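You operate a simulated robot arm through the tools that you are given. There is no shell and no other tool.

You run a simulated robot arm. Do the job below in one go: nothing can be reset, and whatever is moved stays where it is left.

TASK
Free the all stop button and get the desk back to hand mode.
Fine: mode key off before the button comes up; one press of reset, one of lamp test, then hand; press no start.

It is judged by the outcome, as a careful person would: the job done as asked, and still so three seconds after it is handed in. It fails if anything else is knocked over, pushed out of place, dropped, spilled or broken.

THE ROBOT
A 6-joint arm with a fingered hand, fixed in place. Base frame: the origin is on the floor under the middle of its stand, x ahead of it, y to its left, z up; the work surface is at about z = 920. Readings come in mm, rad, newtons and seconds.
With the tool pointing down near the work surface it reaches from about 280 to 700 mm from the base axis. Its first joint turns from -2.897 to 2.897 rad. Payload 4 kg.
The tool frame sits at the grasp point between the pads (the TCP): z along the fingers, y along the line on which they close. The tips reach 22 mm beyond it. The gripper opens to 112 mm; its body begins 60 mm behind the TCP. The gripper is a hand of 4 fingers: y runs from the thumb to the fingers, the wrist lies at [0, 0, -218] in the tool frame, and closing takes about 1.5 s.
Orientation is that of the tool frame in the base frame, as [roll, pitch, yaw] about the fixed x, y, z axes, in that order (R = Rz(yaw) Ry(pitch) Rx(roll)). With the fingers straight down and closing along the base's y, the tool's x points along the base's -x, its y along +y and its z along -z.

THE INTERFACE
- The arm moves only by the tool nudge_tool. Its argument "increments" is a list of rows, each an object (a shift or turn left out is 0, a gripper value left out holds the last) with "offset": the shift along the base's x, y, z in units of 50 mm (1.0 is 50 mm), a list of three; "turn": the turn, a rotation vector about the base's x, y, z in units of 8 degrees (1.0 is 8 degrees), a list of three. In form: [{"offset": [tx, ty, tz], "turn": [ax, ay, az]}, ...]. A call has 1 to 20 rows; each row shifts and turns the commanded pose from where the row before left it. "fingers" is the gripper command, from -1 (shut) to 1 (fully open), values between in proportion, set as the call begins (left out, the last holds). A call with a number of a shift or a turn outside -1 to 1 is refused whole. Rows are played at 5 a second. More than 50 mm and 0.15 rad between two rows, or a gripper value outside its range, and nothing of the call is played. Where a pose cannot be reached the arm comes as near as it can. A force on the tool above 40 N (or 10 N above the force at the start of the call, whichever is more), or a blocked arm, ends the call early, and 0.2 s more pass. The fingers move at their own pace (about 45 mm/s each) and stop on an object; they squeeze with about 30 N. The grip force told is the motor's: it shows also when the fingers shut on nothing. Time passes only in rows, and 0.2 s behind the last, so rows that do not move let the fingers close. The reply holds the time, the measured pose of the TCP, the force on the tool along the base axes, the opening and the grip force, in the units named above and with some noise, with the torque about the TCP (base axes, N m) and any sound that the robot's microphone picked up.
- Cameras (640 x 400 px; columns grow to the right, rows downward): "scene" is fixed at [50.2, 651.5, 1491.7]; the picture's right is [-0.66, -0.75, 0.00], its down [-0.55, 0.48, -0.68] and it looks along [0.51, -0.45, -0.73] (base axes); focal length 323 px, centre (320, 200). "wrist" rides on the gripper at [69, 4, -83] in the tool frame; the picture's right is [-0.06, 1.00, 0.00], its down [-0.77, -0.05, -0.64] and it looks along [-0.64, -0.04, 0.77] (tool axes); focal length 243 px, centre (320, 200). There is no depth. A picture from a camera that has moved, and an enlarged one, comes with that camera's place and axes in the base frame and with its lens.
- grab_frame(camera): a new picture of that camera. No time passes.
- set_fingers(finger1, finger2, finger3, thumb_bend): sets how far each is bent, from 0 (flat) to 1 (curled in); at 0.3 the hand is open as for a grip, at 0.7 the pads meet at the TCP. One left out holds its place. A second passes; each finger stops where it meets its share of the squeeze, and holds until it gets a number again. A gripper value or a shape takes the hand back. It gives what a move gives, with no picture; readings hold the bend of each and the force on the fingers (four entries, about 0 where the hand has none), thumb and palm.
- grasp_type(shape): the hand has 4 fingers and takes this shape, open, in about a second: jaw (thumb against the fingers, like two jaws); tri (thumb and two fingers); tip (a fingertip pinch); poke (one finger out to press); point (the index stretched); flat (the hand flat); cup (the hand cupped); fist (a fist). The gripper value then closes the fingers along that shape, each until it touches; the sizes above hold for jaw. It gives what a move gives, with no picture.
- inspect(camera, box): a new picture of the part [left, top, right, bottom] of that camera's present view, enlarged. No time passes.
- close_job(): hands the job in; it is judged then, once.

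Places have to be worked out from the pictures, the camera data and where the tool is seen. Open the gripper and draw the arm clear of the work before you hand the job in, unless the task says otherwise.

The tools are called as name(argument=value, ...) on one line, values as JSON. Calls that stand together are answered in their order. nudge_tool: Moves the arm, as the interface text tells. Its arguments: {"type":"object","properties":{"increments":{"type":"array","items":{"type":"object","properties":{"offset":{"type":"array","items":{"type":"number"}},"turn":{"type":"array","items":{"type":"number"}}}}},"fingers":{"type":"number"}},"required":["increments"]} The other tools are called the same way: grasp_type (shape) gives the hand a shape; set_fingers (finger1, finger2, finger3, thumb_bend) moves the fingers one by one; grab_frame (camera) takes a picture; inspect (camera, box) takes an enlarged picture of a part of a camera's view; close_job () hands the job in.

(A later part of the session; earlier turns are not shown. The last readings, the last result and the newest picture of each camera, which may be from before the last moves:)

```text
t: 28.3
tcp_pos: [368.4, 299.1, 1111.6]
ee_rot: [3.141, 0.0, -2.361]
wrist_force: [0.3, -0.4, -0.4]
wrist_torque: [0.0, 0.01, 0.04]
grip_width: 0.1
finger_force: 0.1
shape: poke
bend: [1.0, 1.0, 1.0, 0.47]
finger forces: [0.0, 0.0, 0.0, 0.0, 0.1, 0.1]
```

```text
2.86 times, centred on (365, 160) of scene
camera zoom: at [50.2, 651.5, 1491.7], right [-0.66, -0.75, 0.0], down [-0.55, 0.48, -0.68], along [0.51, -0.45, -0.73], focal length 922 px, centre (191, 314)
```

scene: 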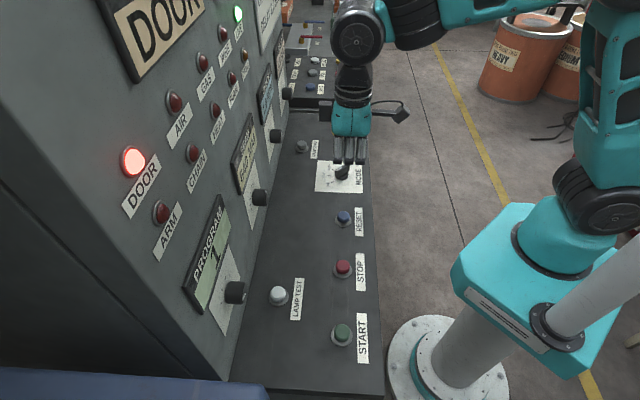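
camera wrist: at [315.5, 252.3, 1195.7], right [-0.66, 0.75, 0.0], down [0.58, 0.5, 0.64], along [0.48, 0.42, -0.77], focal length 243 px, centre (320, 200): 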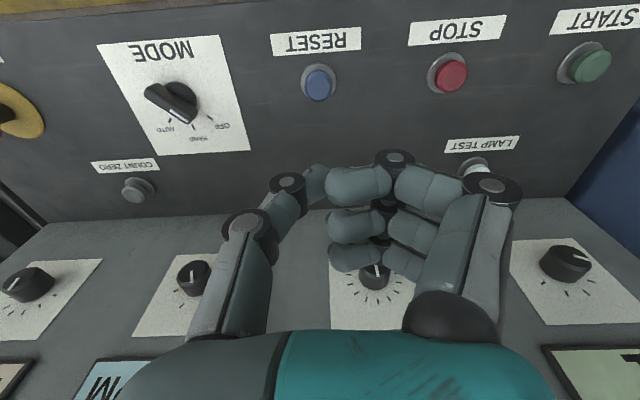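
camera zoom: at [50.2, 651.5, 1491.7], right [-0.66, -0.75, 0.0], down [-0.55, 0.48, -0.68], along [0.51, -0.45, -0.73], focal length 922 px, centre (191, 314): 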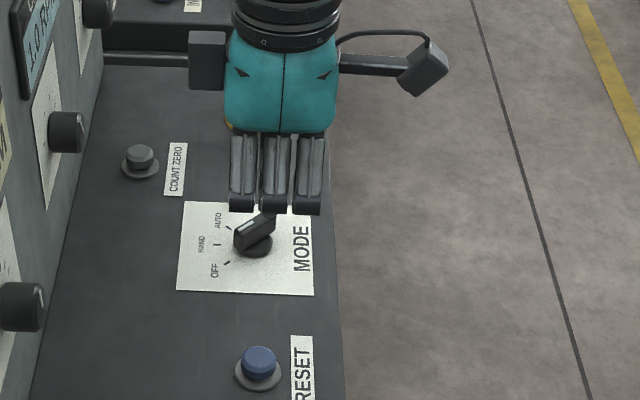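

The poke shape leaves the fingers curled, so I'll try the "point" shape (index stretched), which should press more clearly.

grasp_type(shape="point")

grab_frame(camera="wrist")

inspect(camera="scene", box=[310, 90, 420, 230])

```text
t: 29.2
tcp_pos: [368.1, 298.9, 1111.2]
ee_rot: [3.141, 0.001, -2.359]
wrist_force: [-0.5, 0.6, -0.4]
wrist_torque: [-0.03, -0.01, 0.03]
grip_width: 105.7
finger_force: 0.0
shape: point
bend: [0.31, 1.0, 1.0, 0.55]
finger forces: [0.1, 0.0, 0.0, 0.0, 0.1, 0.1]
```

```text
taken
camera wrist: at [315.4, 252.3, 1195.7], right [-0.66, 0.75, 0.0], down [0.58, 0.5, 0.64], along [0.48, 0.42, -0.77], focal length 243 px, centre (320, 200)
```

wrist: 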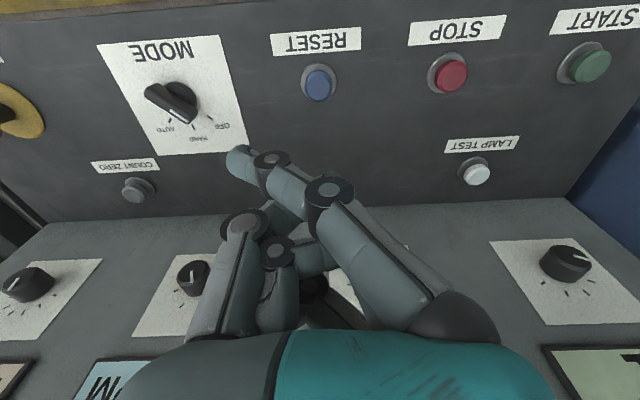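

```text
2.86 times, centred on (365, 160) of scene
camera zoom: at [50.2, 651.5, 1491.7], right [-0.66, -0.75, 0.0], down [-0.55, 0.48, -0.68], along [0.51, -0.45, -0.73], focal length 922 px, centre (191, 314)
```

zoom: 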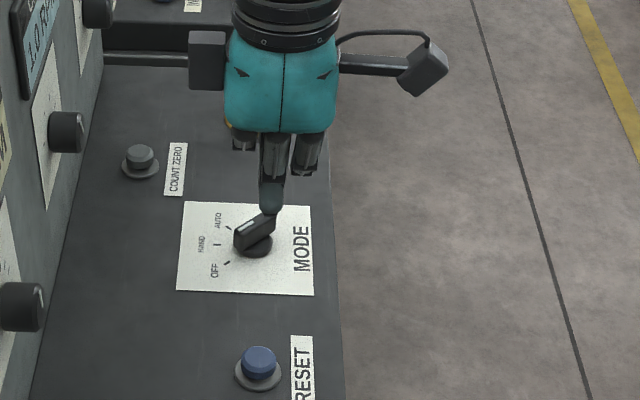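

The hand may still be settling into that shape, so I'll wait a second and look again.

nudge_tool(increments=[{}, {}, {}, {}, {}, {}])

grab_frame(camera="wrist")

inspect(camera="scene", box=[320, 90, 400, 190])

```text
t: 30.6
tcp_pos: [367.8, 299.2, 1112.0]
ee_rot: [-3.14, -0.002, -2.36]
wrist_force: [0.4, -0.7, 0.2]
wrist_torque: [-0.04, -0.01, -0.01]
grip_width: 106.0
finger_force: 0.2
shape: point
bend: [0.31, 1.0, 1.0, 0.55]
finger forces: [0.0, 0.1, 0.1, 0.0, 0.0, 0.0]
```

```text
taken
camera wrist: at [315.4, 252.3, 1195.7], right [-0.66, 0.75, 0.0], down [0.58, 0.5, 0.64], along [0.48, 0.42, -0.77], focal length 243 px, centre (320, 200)
```

wrist: 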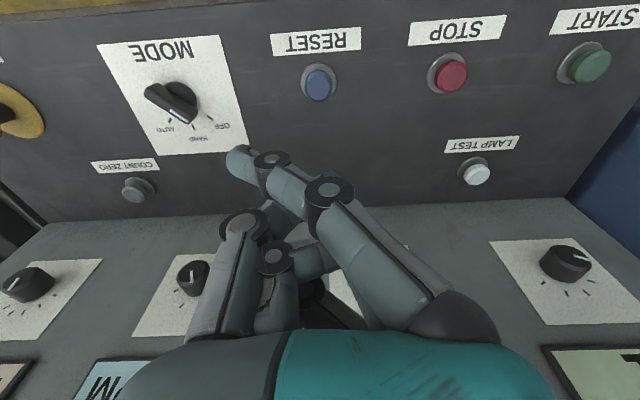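

```text
4.00 times, centred on (360, 140) of scene
camera zoom: at [50.2, 651.5, 1491.7], right [-0.66, -0.75, 0.0], down [-0.55, 0.48, -0.68], along [0.51, -0.45, -0.73], focal length 1291 px, centre (160, 440)
```

zoom: 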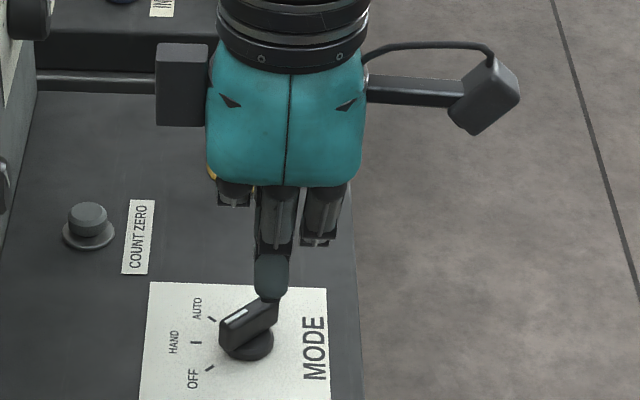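

In this shape the stretched finger slants across the hand, which is awkward for pressing. I'll try the fingertip pinch, closed, which should put a compact tip near the tool axis.

grasp_type(shape="tip")

nudge_tool(increments=[{}, {}, {}, {}, {}, {}, {}, {}], fingers=-1)

grab_frame(camera="wrist")

inspect(camera="scene", box=[320, 90, 400, 190])

```text
t: 31.5
tcp_pos: [367.7, 298.9, 1110.2]
ee_rot: [3.141, -0.001, -2.359]
wrist_force: [-0.5, -0.4, 0.4]
wrist_torque: [-0.01, -0.02, -0.02]
grip_width: 111.8
finger_force: 0.0
shape: tip
bend: [0.03, 0.3, 0.03, 0.3]
finger forces: [0.1, 0.0, 0.0, 0.0, 0.0, 0.0]
```

```text
t: 33.3
tcp_pos: [366.7, 298.0, 1111.5]
ee_rot: [-3.141, 0.001, -2.359]
wrist_force: [0.4, 0.6, -0.2]
wrist_torque: [0.0, 0.0, -0.01]
grip_width: 0.1
finger_force: 30.5
shape: tip
bend: [0.21, 0.59, 0.21, 0.67]
finger forces: [0.0, 0.0, 0.0, 0.0, 0.1, 0.0]
```

```text
taken
camera wrist: at [315.4, 252.3, 1195.7], right [-0.66, 0.75, 0.0], down [0.58, 0.5, 0.64], along [0.48, 0.42, -0.77], focal length 243 px, centre (320, 200)
```

wrist: 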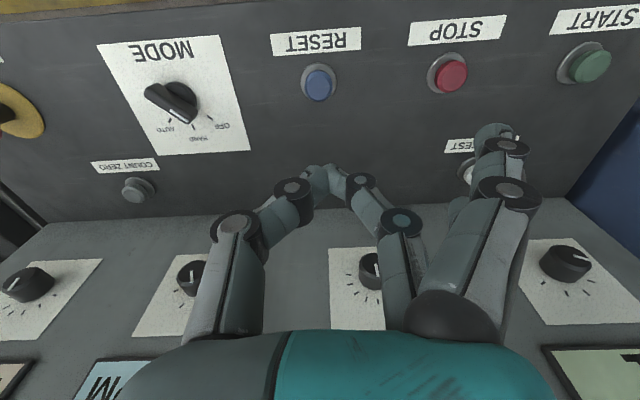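

```text
4.00 times, centred on (360, 140) of scene
camera zoom: at [50.2, 651.5, 1491.7], right [-0.66, -0.75, 0.0], down [-0.55, 0.48, -0.68], along [0.51, -0.45, -0.73], focal length 1291 px, centre (160, 440)
```

zoom: 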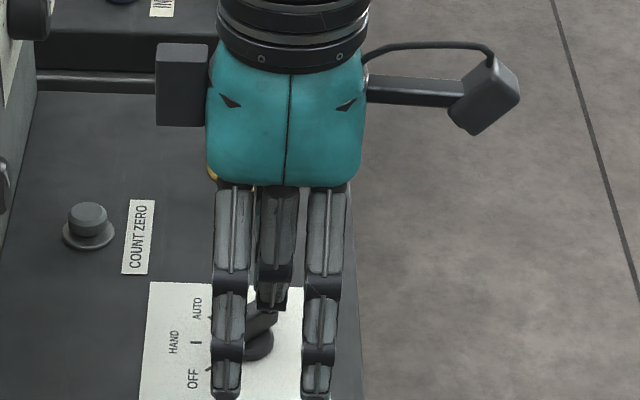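

In this pinch the middle finger meets the thumb on the tool axis while fingers 1 and 3 stick out past it. I'll curl those two in and keep the middle finger and thumb pinched.

set_fingers(finger1=1.0, finger2=0.7, finger3=1.0, thumb_bend=0.7)

grab_frame(camera="wrist")

inspect(camera="scene", box=[320, 90, 400, 190])

```text
t: 34.3
tcp_pos: [367.6, 298.6, 1111.1]
ee_rot: [-3.141, -0.001, -2.36]
wrist_force: [0.2, -0.1, 0.3]
wrist_torque: [0.02, 0.0, -0.01]
grip_width: 30.4
finger_force: 0.1
shape: fingers
bend: [1.0, 0.7, 1.0, 0.7]
finger forces: [0.0, 0.1, 0.1, 0.1, 0.1, 0.0]
```

```text
taken
camera wrist: at [315.4, 252.3, 1195.7], right [-0.66, 0.75, 0.0], down [0.58, 0.5, 0.64], along [0.48, 0.42, -0.77], focal length 243 px, centre (320, 200)
```

wrist: 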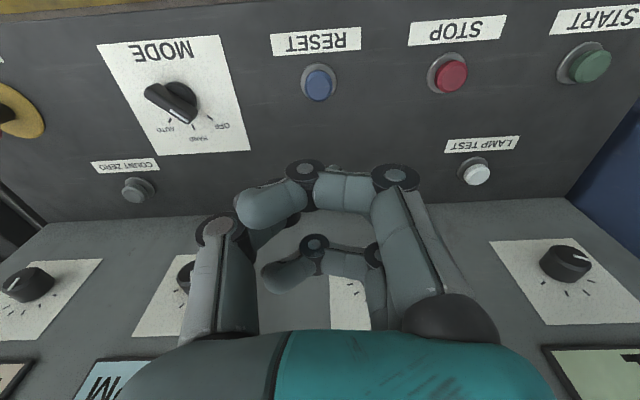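

```text
4.00 times, centred on (360, 140) of scene
camera zoom: at [50.2, 651.5, 1491.7], right [-0.66, -0.75, 0.0], down [-0.55, 0.48, -0.68], along [0.51, -0.45, -0.73], focal length 1291 px, centre (160, 440)
```

zoom: 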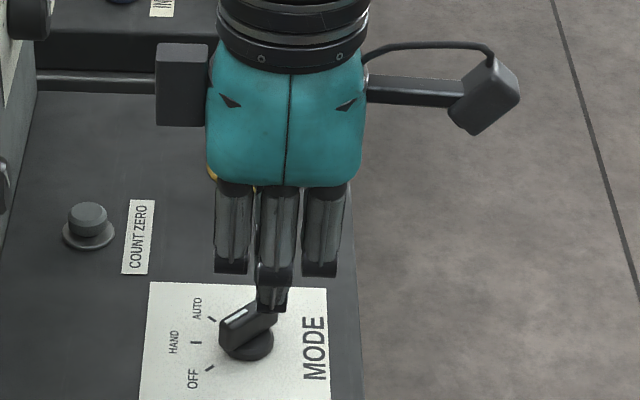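

The pinched middle finger and thumb now stick out about 19 mm beyond the curled fingers. Reset's cap centres near (367, 298), so I'll come down to z = 985 above it and check alignment.

nudge_tool(increments=[{"offset": [0, 0, -0.84]}, {"offset": [0, 0, -0.84]}, {"offset": [0, 0, -0.84]}, {}])

grab_frame(camera="wrist")

inspect(camera="scene", box=[300, 140, 400, 240])

```text
t: 35.3
tcp_pos: [366.1, 298.5, 983.7]
ee_rot: [3.141, 0.0, -2.36]
wrist_force: [-0.7, 0.4, -0.1]
wrist_torque: [0.0, 0.01, -0.02]
grip_width: 30.0
finger_force: 0.0
shape: fingers
bend: [1.0, 0.7, 1.0, 0.7]
finger forces: [0.1, 0.0, 0.0, 0.1, 0.0, 0.0]
```

```text
taken
camera wrist: at [315.0, 251.7, 1067.8], right [-0.66, 0.75, 0.0], down [0.58, 0.5, 0.64], along [0.48, 0.42, -0.77], focal length 243 px, centre (320, 200)
```

wrist: 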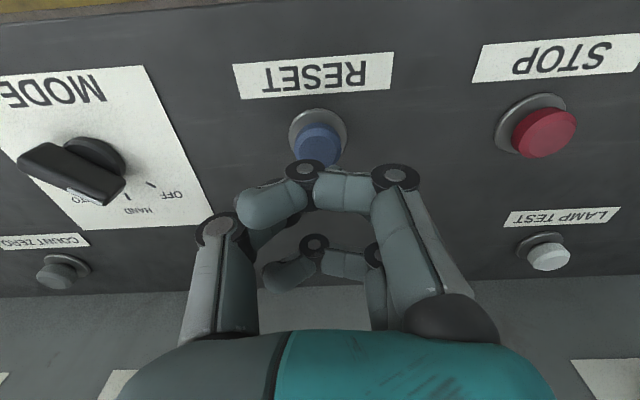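

```text
4.00 times, centred on (350, 190) of scene
camera zoom: at [50.2, 651.5, 1491.7], right [-0.66, -0.75, 0.0], down [-0.55, 0.48, -0.68], along [0.51, -0.45, -0.73], focal length 1291 px, centre (200, 240)
```

zoom: 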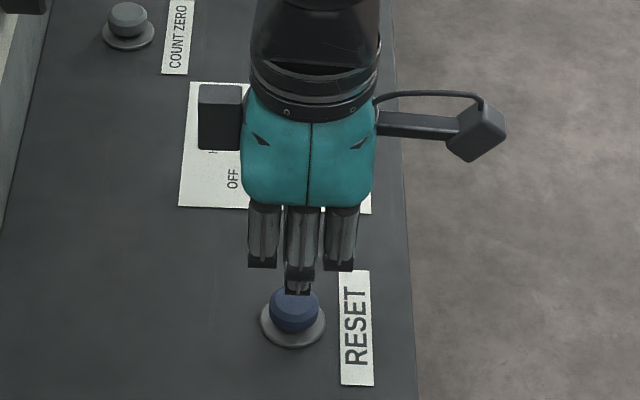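

Reset refines to about (370, 298) with its cap top at about z = 933 and roughly 28 mm across. I'll centre and come down so the tip stops about 5 mm above the cap.

nudge_tool(increments=[{"offset": [0.07, -0.01, -0.24]}, {"offset": [0, 0, -0.24]}, {}])

inspect(camera="wrist", box=[220, 80, 440, 260])

inspect(camera="scene", box=[310, 180, 370, 240])

```text
t: 36.1
tcp_pos: [371.8, 297.9, 960.1]
ee_rot: [3.141, 0.0, -2.36]
wrist_force: [1.3, 0.5, 2.8]
wrist_torque: [0.01, -0.05, 0.0]
grip_width: 29.9
finger_force: 1.3
shape: fingers
bend: [1.0, 0.7, 1.0, 0.7]
finger forces: [0.1, 0.1, 0.0, 0.0, 2.1, 0.0]
heard: click
```

```text
2.22 times, centred on (330, 170) of wrist
camera zoom: at [318.7, 251.2, 1044.1], right [-0.66, 0.75, 0.0], down [0.58, 0.5, 0.64], along [0.48, 0.42, -0.77], focal length 539 px, centre (298, 267)
```

zoom: 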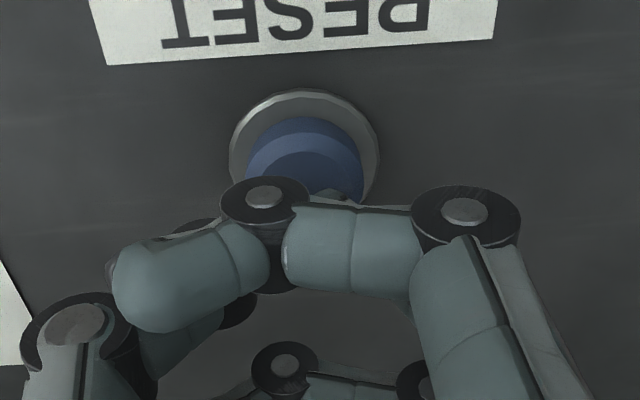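

```text
6.67 times, centred on (340, 210) of scene
camera zoom: at [50.2, 651.5, 1491.7], right [-0.66, -0.75, 0.0], down [-0.55, 0.48, -0.68], along [0.51, -0.45, -0.73], focal length 2152 px, centre (187, 133)
```

zoom: 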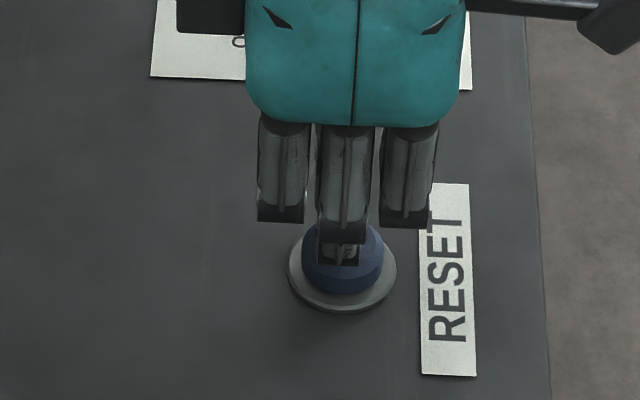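

A click was heard with light contact on the cap, so reset has likely registered already. I'll check the lamps and display before moving at all.

grab_frame(camera="scene")

inspect(camera="scene", box=[90, 0, 300, 320])

```text
taken
```

scene: 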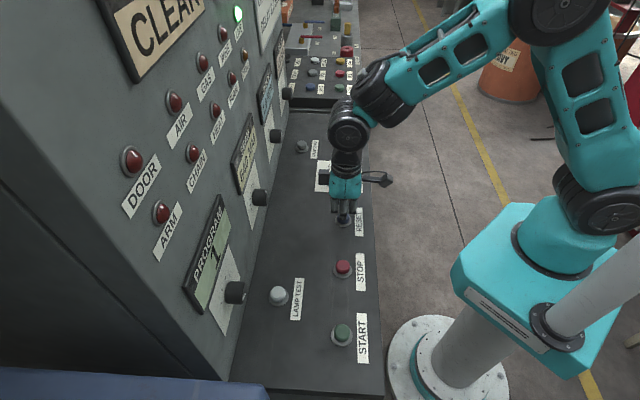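

```text
1.25 times, centred on (195, 160) of scene
camera zoom: at [50.2, 651.5, 1491.7], right [-0.66, -0.75, 0.0], down [-0.55, 0.48, -0.68], along [0.51, -0.45, -0.73], focal length 404 px, centre (476, 250)
```

zoom: 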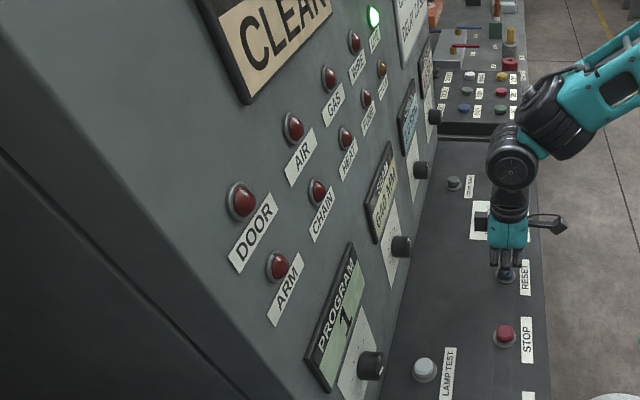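

The display changed to CLEAR and the DOOR lamp went out, so the single reset press has registered. I'll lift straight up off reset without pressing further.

nudge_tool(increments=[{"offset": [0, 0, 0.4]}, {"offset": [0, 0, 0.8]}, {"offset": [0, 0, 0.9]}, {"offset": [0, 0, 0.9]}, {}])

grab_frame(camera="scene")

grab_frame(camera="wrist")

```text
t: 37.3
tcp_pos: [369.5, 297.6, 1111.7]
ee_rot: [3.141, 0.001, -2.361]
wrist_force: [0.3, -0.3, 0.8]
wrist_torque: [0.02, 0.02, 0.02]
grip_width: 30.2
finger_force: 0.2
shape: fingers
bend: [1.0, 0.7, 1.0, 0.7]
finger forces: [0.0, 0.0, 0.0, 0.0, 0.1, 0.0]
```

```text
taken
```

scene: 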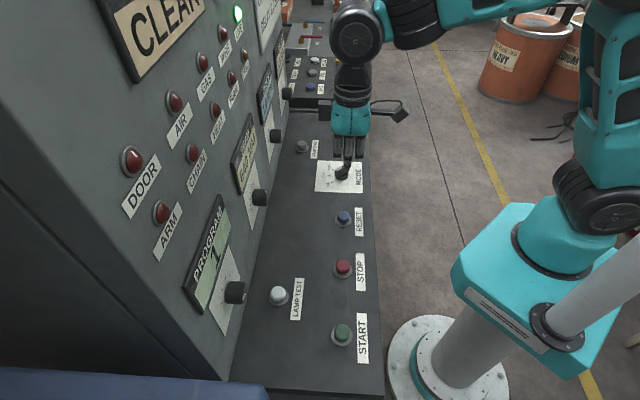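

```text
taken
camera wrist: at [317.5, 251.7, 1195.7], right [-0.66, 0.75, 0.0], down [0.58, 0.5, 0.64], along [0.48, 0.42, -0.77], focal length 243 px, centre (320, 200)
```

wrist: 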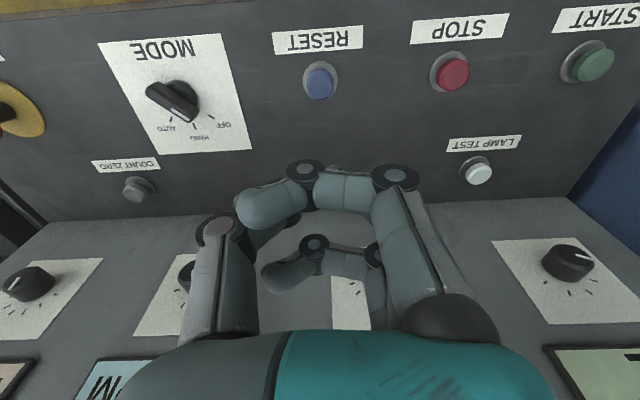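

Reset sprang back and CLEAR still shows. The panel and the PROGRAM knob are close behind lamp test, so I'll swing the hand so its wide axis lies along the desk and lean it about 20° away from the panel. I'll stop short of lamp test to look.

nudge_tool(increments=[{"offset": [-0.187, 0.337, -0.056], "turn": [0, 0, -1]}, {"offset": [-0.187, 0.337, -0.056], "turn": [0, 0, -1]}, {"offset": [-0.187, 0.337, -0.056], "turn": [0, 0, -1]}, {"offset": [-0.187, 0.337, -0.056], "turn": [0, 0, -1]}, {"offset": [-0.187, 0.337, -0.056], "turn": [0, 0, -1]}, {"offset": [-0.187, 0.337, -0.056], "turn": [0, 0, -1]}, {"offset": [-0.187, 0.337, -0.056], "turn": [0, 0, -1]}, {"offset": [-0.187, 0.337, -0.056], "turn": [0, 0, -1]}, {"offset": [-0.187, 0.337, -0.056], "turn": [0, 0, -1]}, {"offset": [-0.187, 0.337, -0.056], "turn": [0, 0, -1]}, {"offset": [-0.187, 0.337, -0.056], "turn": [0, 0, -1.0]}, {"turn": [0.59, -0.59, 0]}, {"turn": [0.59, -0.59, 0]}, {"turn": [0.59, -0.59, 0]}, {}])

grab_frame(camera="wrist")

grab_frame(camera="scene")

```text
t: 40.5
tcp_pos: [268.0, 482.8, 1079.6]
ee_rot: [2.791, 0.009, 2.385]
wrist_force: [0.0, 1.2, 0.1]
wrist_torque: [0.0, -0.02, 0.05]
grip_width: 30.3
finger_force: 0.1
shape: fingers
bend: [1.0, 0.7, 1.0, 0.7]
finger forces: [0.2, 0.0, 0.1, 0.1, 0.1, 0.0]
```

```text
taken
camera wrist: at [200.9, 513.1, 1160.0], right [0.69, 0.64, 0.34], down [0.37, -0.71, 0.59], along [0.63, -0.28, -0.73], focal length 243 px, centre (320, 200)
```

wrist: 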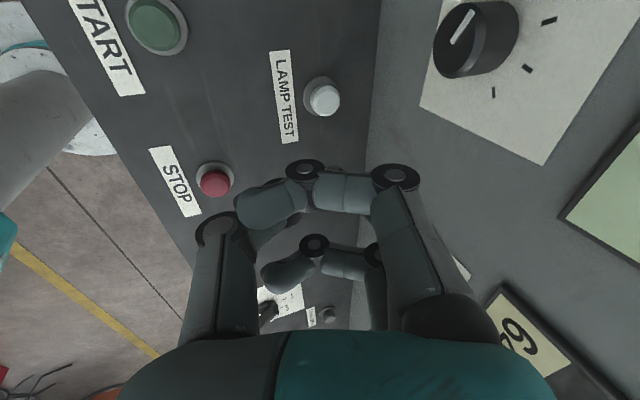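

```text
taken
```

scene: 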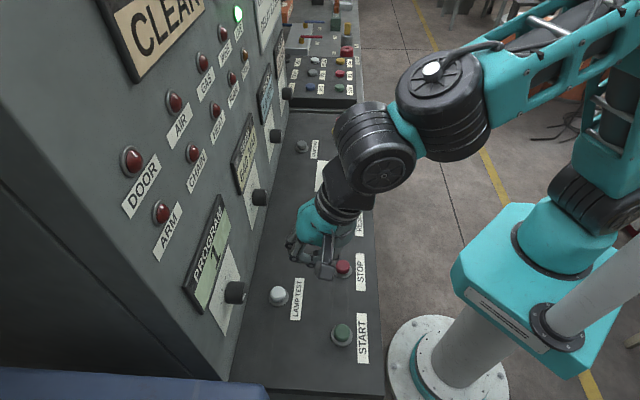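

Tilted view puts lamp test near (314, 522). I'll come down to z ≈ 990 while staying toward the front so the fingers keep clear of the PROGRAM knob, then look again.

nudge_tool(increments=[{"offset": [0.096, 0.045, -0.45]}, {"offset": [0.096, 0.045, -0.45]}, {"offset": [0.096, 0.045, -0.45]}, {"offset": [0, 0, -0.45]}, {}])

grab_frame(camera="wrist")

inspect(camera="scene", box=[210, 190, 390, 350])

```text
t: 41.7
tcp_pos: [284.5, 490.6, 989.6]
ee_rot: [2.791, 0.011, 2.386]
wrist_force: [-0.1, 0.6, -0.1]
wrist_torque: [-0.02, 0.02, 0.0]
grip_width: 30.4
finger_force: 0.1
shape: fingers
bend: [1.0, 0.7, 1.0, 0.7]
finger forces: [0.1, 0.0, 0.0, 0.0, 0.0, 0.0]
```

```text
taken
camera wrist: at [216.2, 519.9, 1070.1], right [0.69, 0.64, 0.34], down [0.37, -0.71, 0.59], along [0.63, -0.28, -0.73], focal length 243 px, centre (320, 200)
```

wrist: 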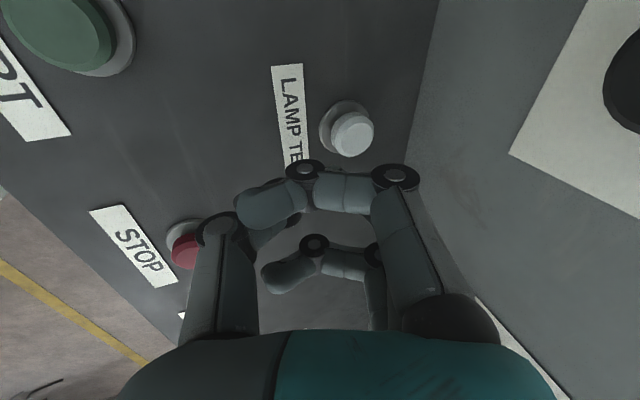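

```text
2.50 times, centred on (300, 270) of scene
camera zoom: at [50.2, 651.5, 1491.7], right [-0.66, -0.75, 0.0], down [-0.55, 0.48, -0.68], along [0.51, -0.45, -0.73], focal length 807 px, centre (370, 25)
```

zoom: 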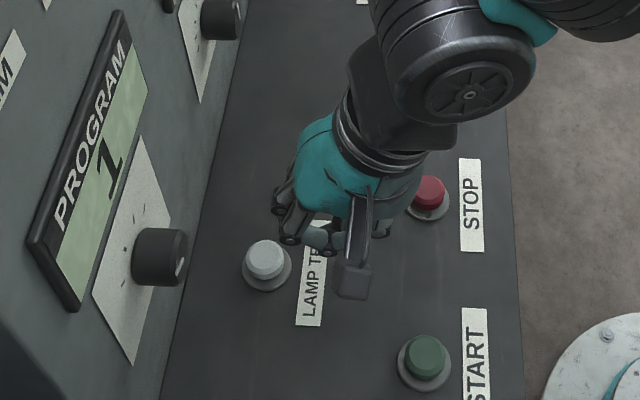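

Combining both cameras, lamp test is about (317, 520) with its cap top near z = 938–940. I'll drop to z ≈ 975, then slide in so the tilted fingertip sits over the cap.

nudge_tool(increments=[{"offset": [0, 0, -0.3]}, {"offset": [0.27, 0.24, 0]}, {"offset": [0.27, 0.24, 0]}, {}])

grab_frame(camera="wrist")

inspect(camera="scene", box=[220, 220, 340, 330])

```text
t: 42.7
tcp_pos: [310.1, 513.4, 974.0]
ee_rot: [2.791, 0.009, 2.386]
wrist_force: [0.4, -0.4, 0.5]
wrist_torque: [-0.01, -0.03, 0.02]
grip_width: 30.5
finger_force: 0.0
shape: fingers
bend: [1.0, 0.7, 1.0, 0.7]
finger forces: [0.1, 0.0, 0.0, 0.0, 0.1, 0.0]
```

```text
taken
camera wrist: at [242.7, 543.8, 1054.9], right [0.69, 0.64, 0.34], down [0.37, -0.71, 0.59], along [0.63, -0.28, -0.73], focal length 243 px, centre (320, 200)
```

wrist: 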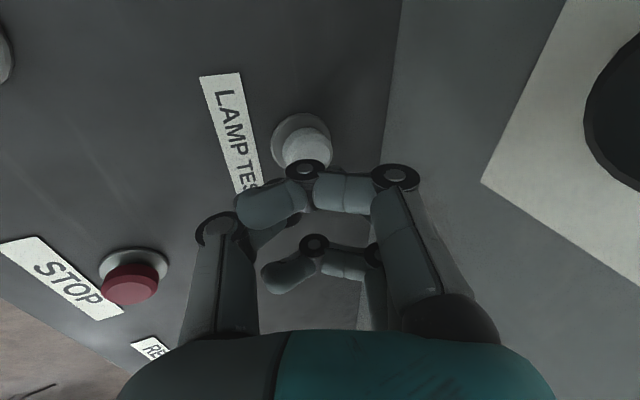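

```text
3.64 times, centred on (280, 275) of scene
camera zoom: at [50.2, 651.5, 1491.7], right [-0.66, -0.75, 0.0], down [-0.55, 0.48, -0.68], along [0.51, -0.45, -0.73], focal length 1174 px, centre (466, -73)
```

zoom: 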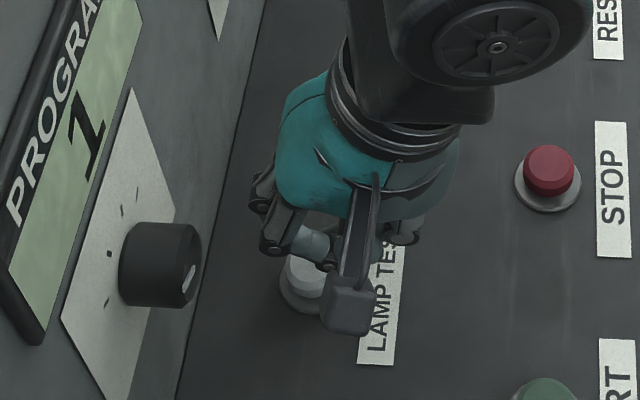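

The tip sits about 3 mm short of the cap's centre in x. I'll correct that and descend in small steps toward contact, listening for the click.

nudge_tool(increments=[{"offset": [0.05, 0, -0.04]}, {"offset": [0, 0, -0.04]}, {"offset": [0, 0, -0.04]}, {"offset": [0, 0, -0.04]}, {"offset": [0, 0, -0.04]}])

inspect(camera="scene", box=[220, 220, 340, 330])

inspect(camera="wrist", box=[220, 90, 400, 230])

```text
t: 43.9
tcp_pos: [312.4, 513.8, 964.8]
ee_rot: [2.793, 0.01, 2.386]
wrist_force: [0.0, -0.7, 1.2]
wrist_torque: [-0.04, -0.03, 0.0]
grip_width: 30.3
finger_force: 0.1
shape: fingers
bend: [1.0, 0.7, 1.0, 0.7]
finger forces: [0.0, 0.0, 0.1, 0.1, 0.8, 0.0]
```

```text
3.64 times, centred on (280, 275) of scene
camera zoom: at [50.2, 651.5, 1491.7], right [-0.66, -0.75, 0.0], down [-0.55, 0.48, -0.68], along [0.51, -0.45, -0.73], focal length 1174 px, centre (466, -73)
```

zoom: 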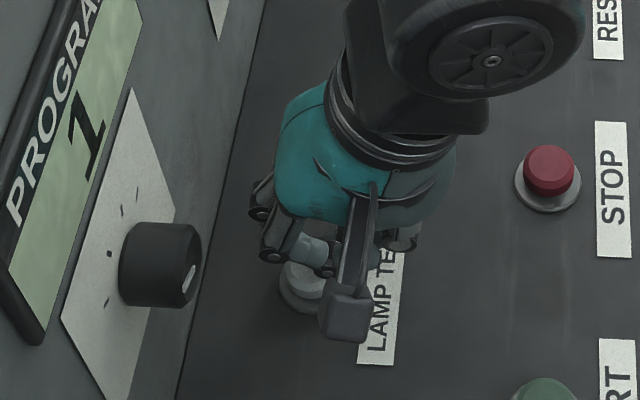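

```text
2.86 times, centred on (310, 160) of wrist
camera zoom: at [245.0, 543.8, 1045.0], right [0.69, 0.64, 0.34], down [0.37, -0.71, 0.59], along [0.63, -0.28, -0.73], focal length 693 px, centre (349, 314)
```

zoom: 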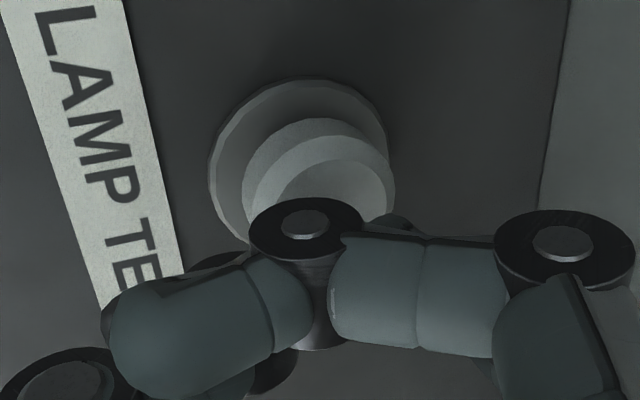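

The thumb reads about 0.8 N, so the tip is just touching the cap. I'll press on a further 3 mm in small steps.

nudge_tool(increments=[{"offset": [0, 0, -0.02]}, {"offset": [0, 0, -0.02]}, {"offset": [0, 0, -0.02]}])

grab_frame(camera="scene")

```text
t: 44.7
tcp_pos: [312.2, 514.1, 961.2]
ee_rot: [2.79, 0.01, 2.385]
wrist_force: [-0.9, -0.2, 1.5]
wrist_torque: [0.01, 0.02, -0.06]
grip_width: 30.2
finger_force: 1.1
shape: fingers
bend: [1.0, 0.7, 1.0, 0.7]
finger forces: [0.0, 0.0, 0.1, 0.0, 2.1, 0.1]
heard: click
```

```text
taken
```

scene: 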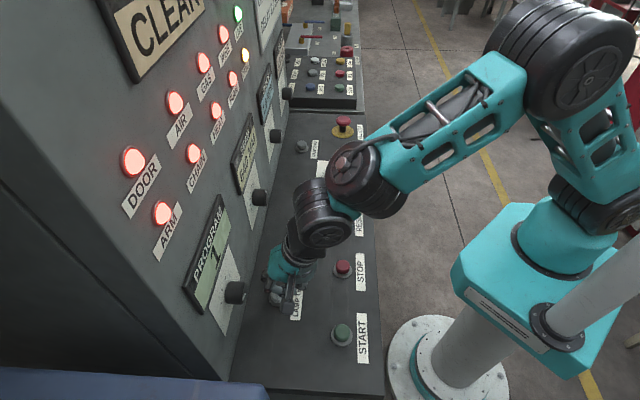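

A click, and all the lamps are lit, so lamp test has registered. I'll lift off straight up, draw back from the panel, then rise clear.

nudge_tool(increments=[{"offset": [0, 0, 0.15]}, {"offset": [0, 0, 0.15]}, {"offset": [-0.4, -0.4, 0.05]}, {"offset": [-0.4, -0.4, 0.1]}, {"offset": [0, 0, 0.8]}, {"offset": [0, 0, 0.9]}, {"offset": [0, 0, 0.9]}, {}])

grab_frame(camera="scene")

```text
t: 46.5
tcp_pos: [271.4, 473.4, 1115.1]
ee_rot: [2.794, 0.01, 2.385]
wrist_force: [-0.9, 0.7, -0.3]
wrist_torque: [0.01, 0.01, -0.02]
grip_width: 30.3
finger_force: 0.0
shape: fingers
bend: [1.0, 0.7, 1.0, 0.7]
finger forces: [0.0, 0.1, 0.1, 0.1, 0.0, 0.0]
```

```text
taken
```

scene: 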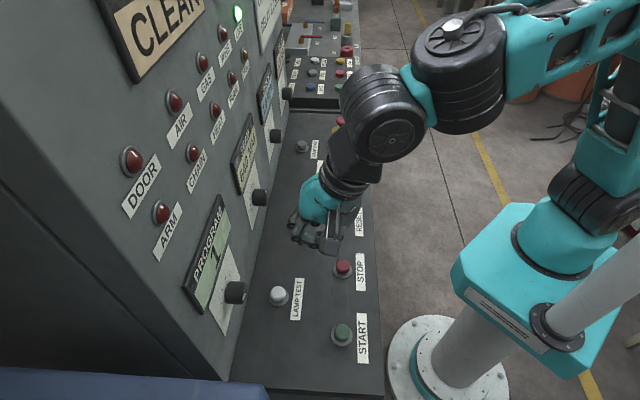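

The lamps are out again and CLEAR still shows. I'll straighten the hand, return to the jaw shape, and move above the mode key with the jaws set to close along base x.

nudge_tool(increments=[{"turn": [-0.59, 0.59, 0]}, {"turn": [-0.59, 0.59, 0]}, {"turn": [-0.59, 0.59, 0]}, {"offset": [0.5, -0.67, 0], "turn": [0, 0, -0.7]}, {"offset": [0.5, -0.67, 0], "turn": [0, 0, -0.7]}, {"offset": [0.5, -0.67, 0], "turn": [0, 0, -0.7]}, {"offset": [0.5, -0.67, 0], "turn": [0, 0, -0.7]}, {"offset": [0.5, -0.67, 0], "turn": [0, 0, -0.7]}, {"offset": [0.5, -0.67, 0], "turn": [0, 0, -0.7]}, {"offset": [0.5, -0.67, 0], "turn": [0, 0, -0.7]}, {"offset": [0.5, -0.67, 0], "turn": [0, 0, -0.7]}, {"offset": [0.15, -0.22, 0], "turn": [0, 0, -0.2]}, {}])

grasp_type(shape="jaw")

nudge_tool(increments=[{}, {}, {}], fingers=1)

grab_frame(camera="wrist")

grab_frame(camera="scene")

```text
t: 49.3
tcp_pos: [480.1, 194.0, 1114.0]
ee_rot: [-3.141, -0.001, 1.579]
wrist_force: [0.1, -0.5, 0.3]
wrist_torque: [-0.03, 0.03, 0.0]
grip_width: 30.3
finger_force: 0.1
shape: fingers
bend: [1.0, 0.7, 1.0, 0.7]
finger forces: [0.1, 0.0, 0.0, 0.0, 0.0, 0.0]
```

```text
t: 50.2
tcp_pos: [479.4, 194.3, 1114.3]
ee_rot: [3.141, 0.001, 1.576]
wrist_force: [0.4, 0.1, -0.7]
wrist_torque: [0.0, 0.03, -0.02]
grip_width: 111.8
finger_force: 0.0
shape: jaw
bend: [0.3, 0.3, 0.3, 0.3]
finger forces: [0.0, 0.1, 0.0, 0.0, 0.0, 0.0]
```

```text
t: 51.0
tcp_pos: [480.0, 193.6, 1113.0]
ee_rot: [-3.141, -0.001, 1.577]
wrist_force: [0.1, -0.3, -0.1]
wrist_torque: [-0.01, -0.03, 0.01]
grip_width: 112.0
finger_force: 0.0
shape: jaw
bend: [0.3, 0.3, 0.3, 0.3]
finger forces: [0.0, 0.0, 0.0, 0.1, 0.0, 0.0]
```

```text
taken
camera wrist: at [484.1, 263.0, 1198.5], right [1.0, -0.06, 0.0], down [-0.04, -0.77, 0.64], along [-0.04, -0.64, -0.77], focal length 243 px, centre (320, 200)
```

wrist: 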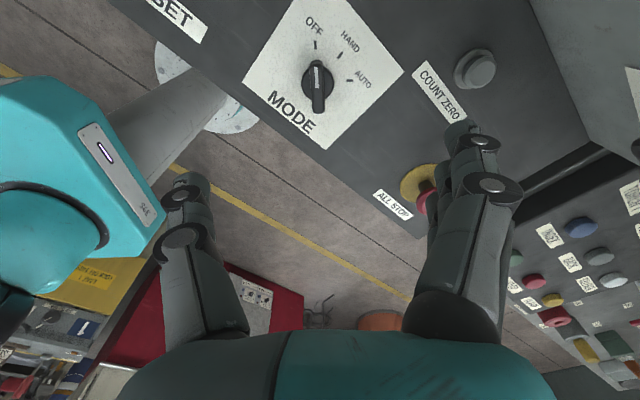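

```text
taken
```

scene: 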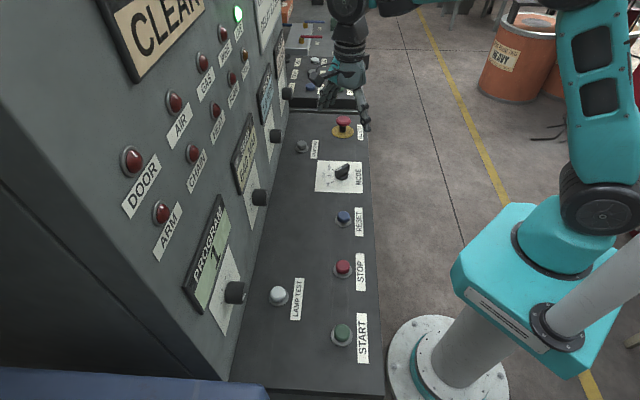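

The key still points to OFF, centred near (478, 194), with the jaws lined up across its bar. I'll descend to about z = 957.

nudge_tool(increments=[{"offset": [-0.03, 0.01, -0.7]}, {"offset": [0, 0, -0.7]}, {"offset": [0, 0, -0.7]}, {"offset": [0, 0, -0.6]}, {"offset": [0, 0, -0.4]}, {}])

grab_frame(camera="wrist")

inspect(camera="scene", box=[300, 110, 390, 200])

```text
t: 52.4
tcp_pos: [477.9, 194.5, 960.0]
ee_rot: [3.14, -0.001, 1.578]
wrist_force: [0.6, -0.2, 0.2]
wrist_torque: [-0.01, -0.02, 0.01]
grip_width: 112.0
finger_force: 0.1
shape: jaw
bend: [0.3, 0.3, 0.3, 0.3]
finger forces: [0.0, 0.1, 0.1, 0.1, 0.1, 0.0]
```

```text
taken
camera wrist: at [482.1, 263.9, 1044.0], right [1.0, -0.06, 0.0], down [-0.04, -0.77, 0.64], along [-0.04, -0.64, -0.77], focal length 243 px, centre (320, 200)
```

wrist: 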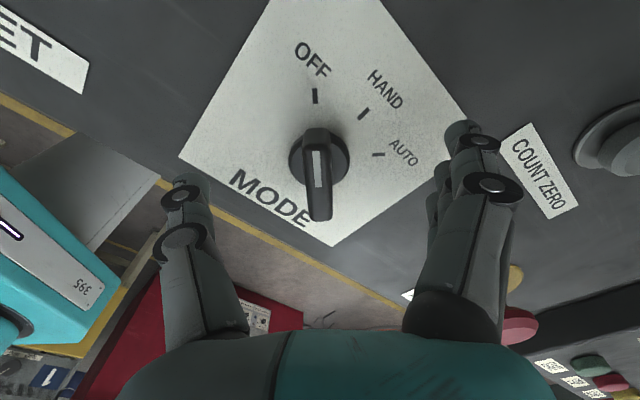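

```text
4.44 times, centred on (345, 155) of scene
camera zoom: at [50.2, 651.5, 1491.7], right [-0.66, -0.75, 0.0], down [-0.55, 0.48, -0.68], along [0.51, -0.45, -0.73], focal length 1434 px, centre (209, 400)
```

zoom: 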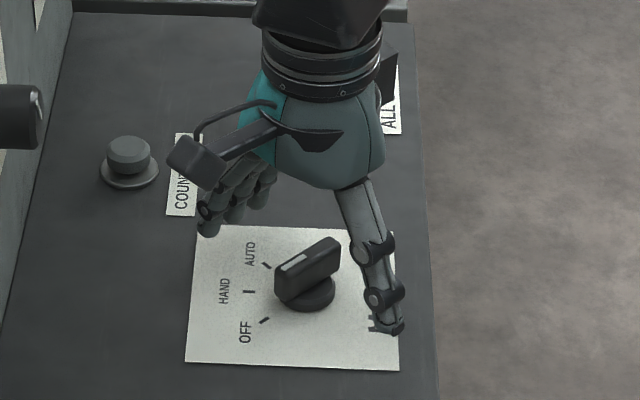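

The hand straddles the key symmetrically. I'll drop 6 mm, close on the bar and check the grip.

nudge_tool(increments=[{"offset": [-0.005, -0.005, -0.13]}, {}])

nudge_tool(increments=[{}, {}, {}, {}, {}, {}, {}, {}, {}, {}], fingers=-1)

grab_frame(camera="wrist")

```text
t: 53.0
tcp_pos: [477.4, 195.3, 952.7]
ee_rot: [-3.141, 0.0, 1.578]
wrist_force: [1.1, -0.1, -0.2]
wrist_torque: [0.03, 0.01, 0.02]
grip_width: 111.7
finger_force: 0.0
shape: jaw
bend: [0.3, 0.3, 0.3, 0.3]
finger forces: [0.1, 0.1, 0.0, 0.0, 0.0, 0.1]
```

```text
t: 55.2
tcp_pos: [477.5, 193.1, 952.4]
ee_rot: [3.141, 0.0, 1.577]
wrist_force: [1.9, 0.2, -3.1]
wrist_torque: [-0.01, -0.03, 0.03]
grip_width: 8.0
finger_force: 30.2
shape: jaw
bend: [0.71, 0.71, 0.71, 0.7]
finger forces: [9.0, 9.1, 9.2, 0.0, 26.1, 0.0]
```

```text
taken
camera wrist: at [482.0, 263.7, 1037.5], right [1.0, -0.06, 0.0], down [-0.04, -0.77, 0.64], along [-0.04, -0.64, -0.77], focal length 243 px, centre (320, 200)
```

wrist: 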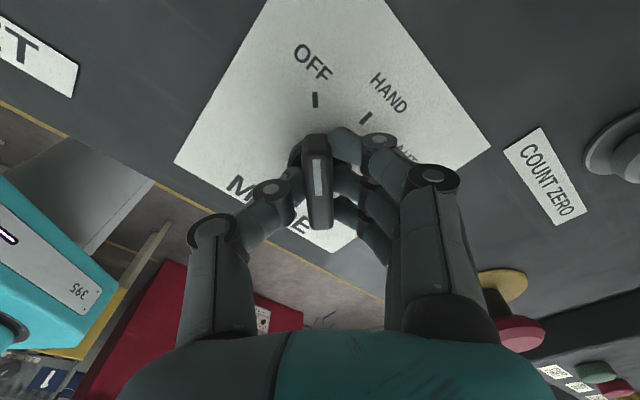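

The bar is held evenly, the same as last time. I'll turn it clockwise from above by 45°, from OFF to HAND.

nudge_tool(increments=[{"turn": [0, 0, -0.7]}, {"turn": [0, 0, -0.7]}, {"turn": [0, 0, -0.7]}, {"turn": [0, 0, -0.7]}, {"turn": [0, 0, -0.7]}, {"turn": [0, 0, -0.7]}, {"turn": [0, 0, -0.7]}, {"turn": [0, 0, -0.7]}, {}])

grab_frame(camera="wrist")

grab_frame(camera="scene")

```text
t: 57.2
tcp_pos: [477.8, 195.2, 953.1]
ee_rot: [-3.141, 0.0, 0.794]
wrist_force: [-2.9, -6.8, 0.2]
wrist_torque: [-0.13, -0.03, 0.0]
grip_width: 8.0
finger_force: 30.4
shape: jaw
bend: [0.71, 0.71, 0.71, 0.7]
finger forces: [9.9, 9.5, 9.7, 0.0, 26.4, 0.0]
```

```text
taken
camera wrist: at [530.2, 240.7, 1037.3], right [0.67, -0.74, 0.0], down [-0.57, -0.51, 0.64], along [-0.48, -0.43, -0.77], focal length 243 px, centre (320, 200)
```

wrist: 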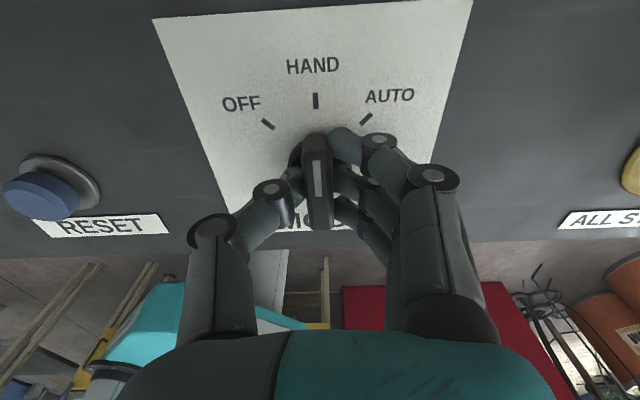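

```text
taken
```

scene: 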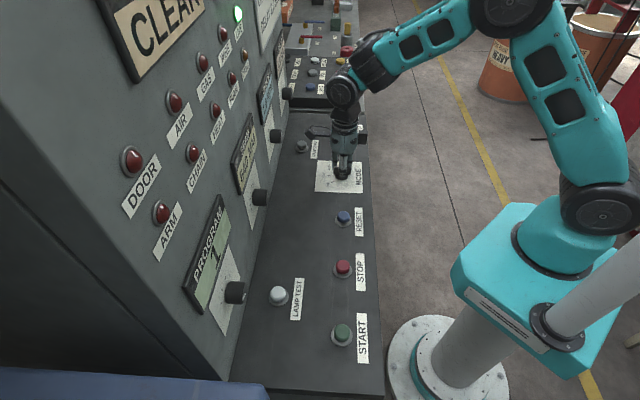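

The bar now points straight at the HAND mark. I'll open the fingers, lift straight up and check that it stays there.

nudge_tool(increments=[{}, {}, {}, {}, {}, {}, {}, {}], fingers=1)

nudge_tool(increments=[{"offset": [0, 0, 0.4]}, {"offset": [0, 0, 0.8]}, {"offset": [0, 0, 0.9]}, {"offset": [0, 0, 0.9]}, {}])

grab_frame(camera="wrist")

grab_frame(camera="scene")

```text
t: 59.0
tcp_pos: [477.3, 195.0, 953.0]
ee_rot: [-3.141, 0.0, 0.796]
wrist_force: [0.0, -1.0, -0.4]
wrist_torque: [0.01, 0.0, 0.02]
grip_width: 111.8
finger_force: 0.1
shape: jaw
bend: [0.3, 0.3, 0.3, 0.3]
finger forces: [0.0, 0.1, 0.1, 0.1, 0.0, 0.0]
```

```text
t: 60.2
tcp_pos: [478.6, 194.2, 1105.5]
ee_rot: [3.141, 0.0, 0.794]
wrist_force: [0.4, -0.5, -0.6]
wrist_torque: [0.0, 0.01, -0.03]
grip_width: 111.9
finger_force: 0.2
shape: jaw
bend: [0.3, 0.3, 0.3, 0.3]
finger forces: [0.0, 0.0, 0.0, 0.1, 0.0, 0.0]
```

```text
taken
camera wrist: at [530.9, 240.3, 1189.5], right [0.67, -0.74, 0.0], down [-0.57, -0.51, 0.64], along [-0.48, -0.43, -0.77], focal length 243 px, centre (320, 200)
```

wrist: 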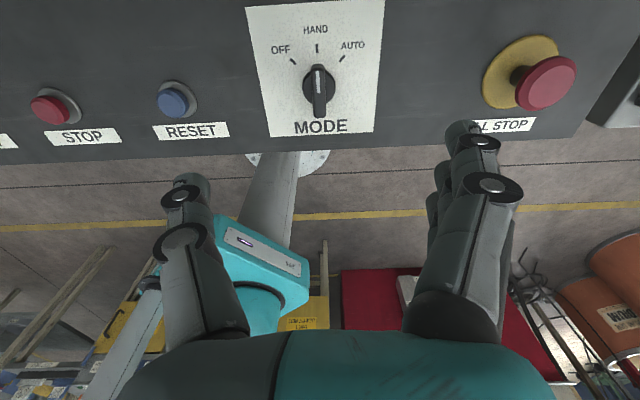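

```text
taken
```

scene: 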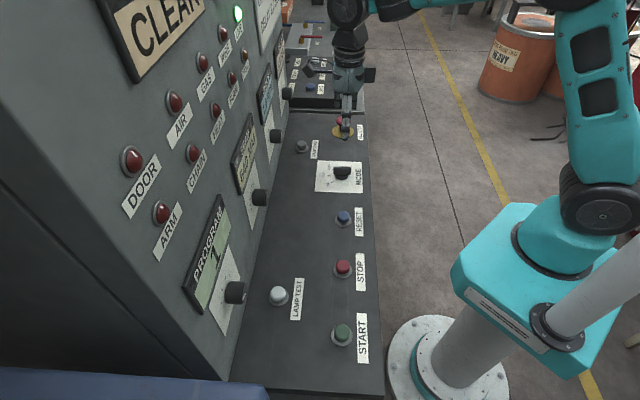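

The key looks to rest at HAND. I'll zoom in to be sure, and draw the arm clear up and back from the desk.

inspect(camera="wrist", box=[240, 0, 400, 140])

nudge_tool(increments=[{"offset": [0, 0, 0.9]}, {"offset": [-0.3, 0, 0.9]}, {"offset": [-0.7, 0.2, 0.3]}, {"offset": [-0.7, 0.2, 0]}, {"offset": [-0.7, 0.2, 0]}, {"offset": [-0.7, 0.2, 0]}, {}])

grab_frame(camera="scene")

inspect(camera="scene", box=[280, 90, 400, 210])

inspect(camera="scene", box=[90, 0, 300, 200])

```text
2.86 times, centred on (320, 70) of wrist
camera zoom: at [530.9, 240.3, 1189.5], right [0.67, -0.74, 0.0], down [-0.57, -0.51, 0.64], along [-0.48, -0.43, -0.77], focal length 693 px, centre (320, 571)
```

zoom: 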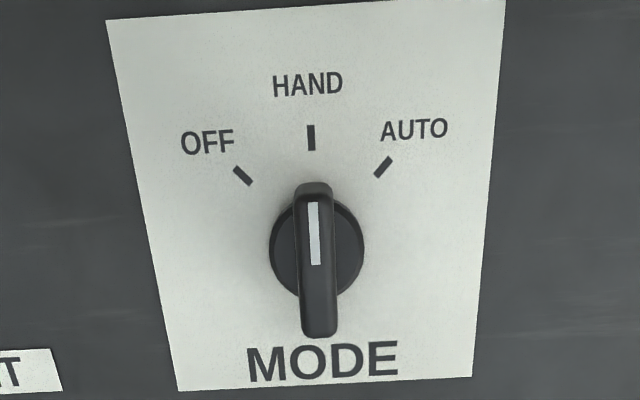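

```text
t: 61.8
tcp_pos: [323.9, 236.0, 1208.9]
ee_rot: [3.141, 0.0, 0.795]
wrist_force: [0.4, 0.6, -0.3]
wrist_torque: [-0.01, -0.03, -0.01]
grip_width: 111.9
finger_force: 0.0
shape: jaw
bend: [0.3, 0.3, 0.3, 0.3]
finger forces: [0.1, 0.1, 0.0, 0.1, 0.0, 0.1]
```

```text
taken
```

scene: 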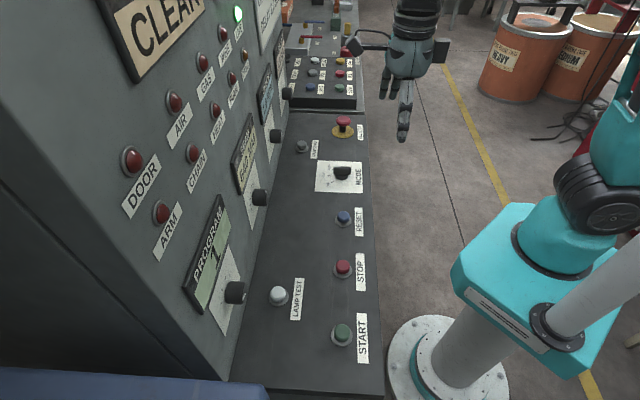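

```text
3.33 times, centred on (340, 150) of scene
camera zoom: at [50.2, 651.5, 1491.7], right [-0.66, -0.75, 0.0], down [-0.55, 0.48, -0.68], along [0.51, -0.45, -0.73], focal length 1076 px, centre (253, 367)
```

zoom: 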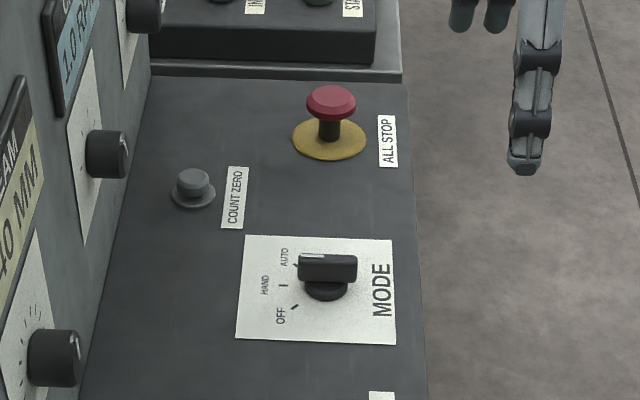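

```text
2.00 times, centred on (195, 100) of scene
camera zoom: at [50.2, 651.5, 1491.7], right [-0.66, -0.75, 0.0], down [-0.55, 0.48, -0.68], along [0.51, -0.45, -0.73], focal length 646 px, centre (570, 400)
```

zoom: 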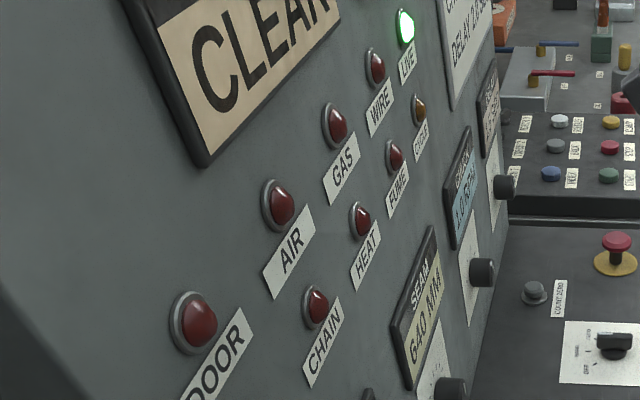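

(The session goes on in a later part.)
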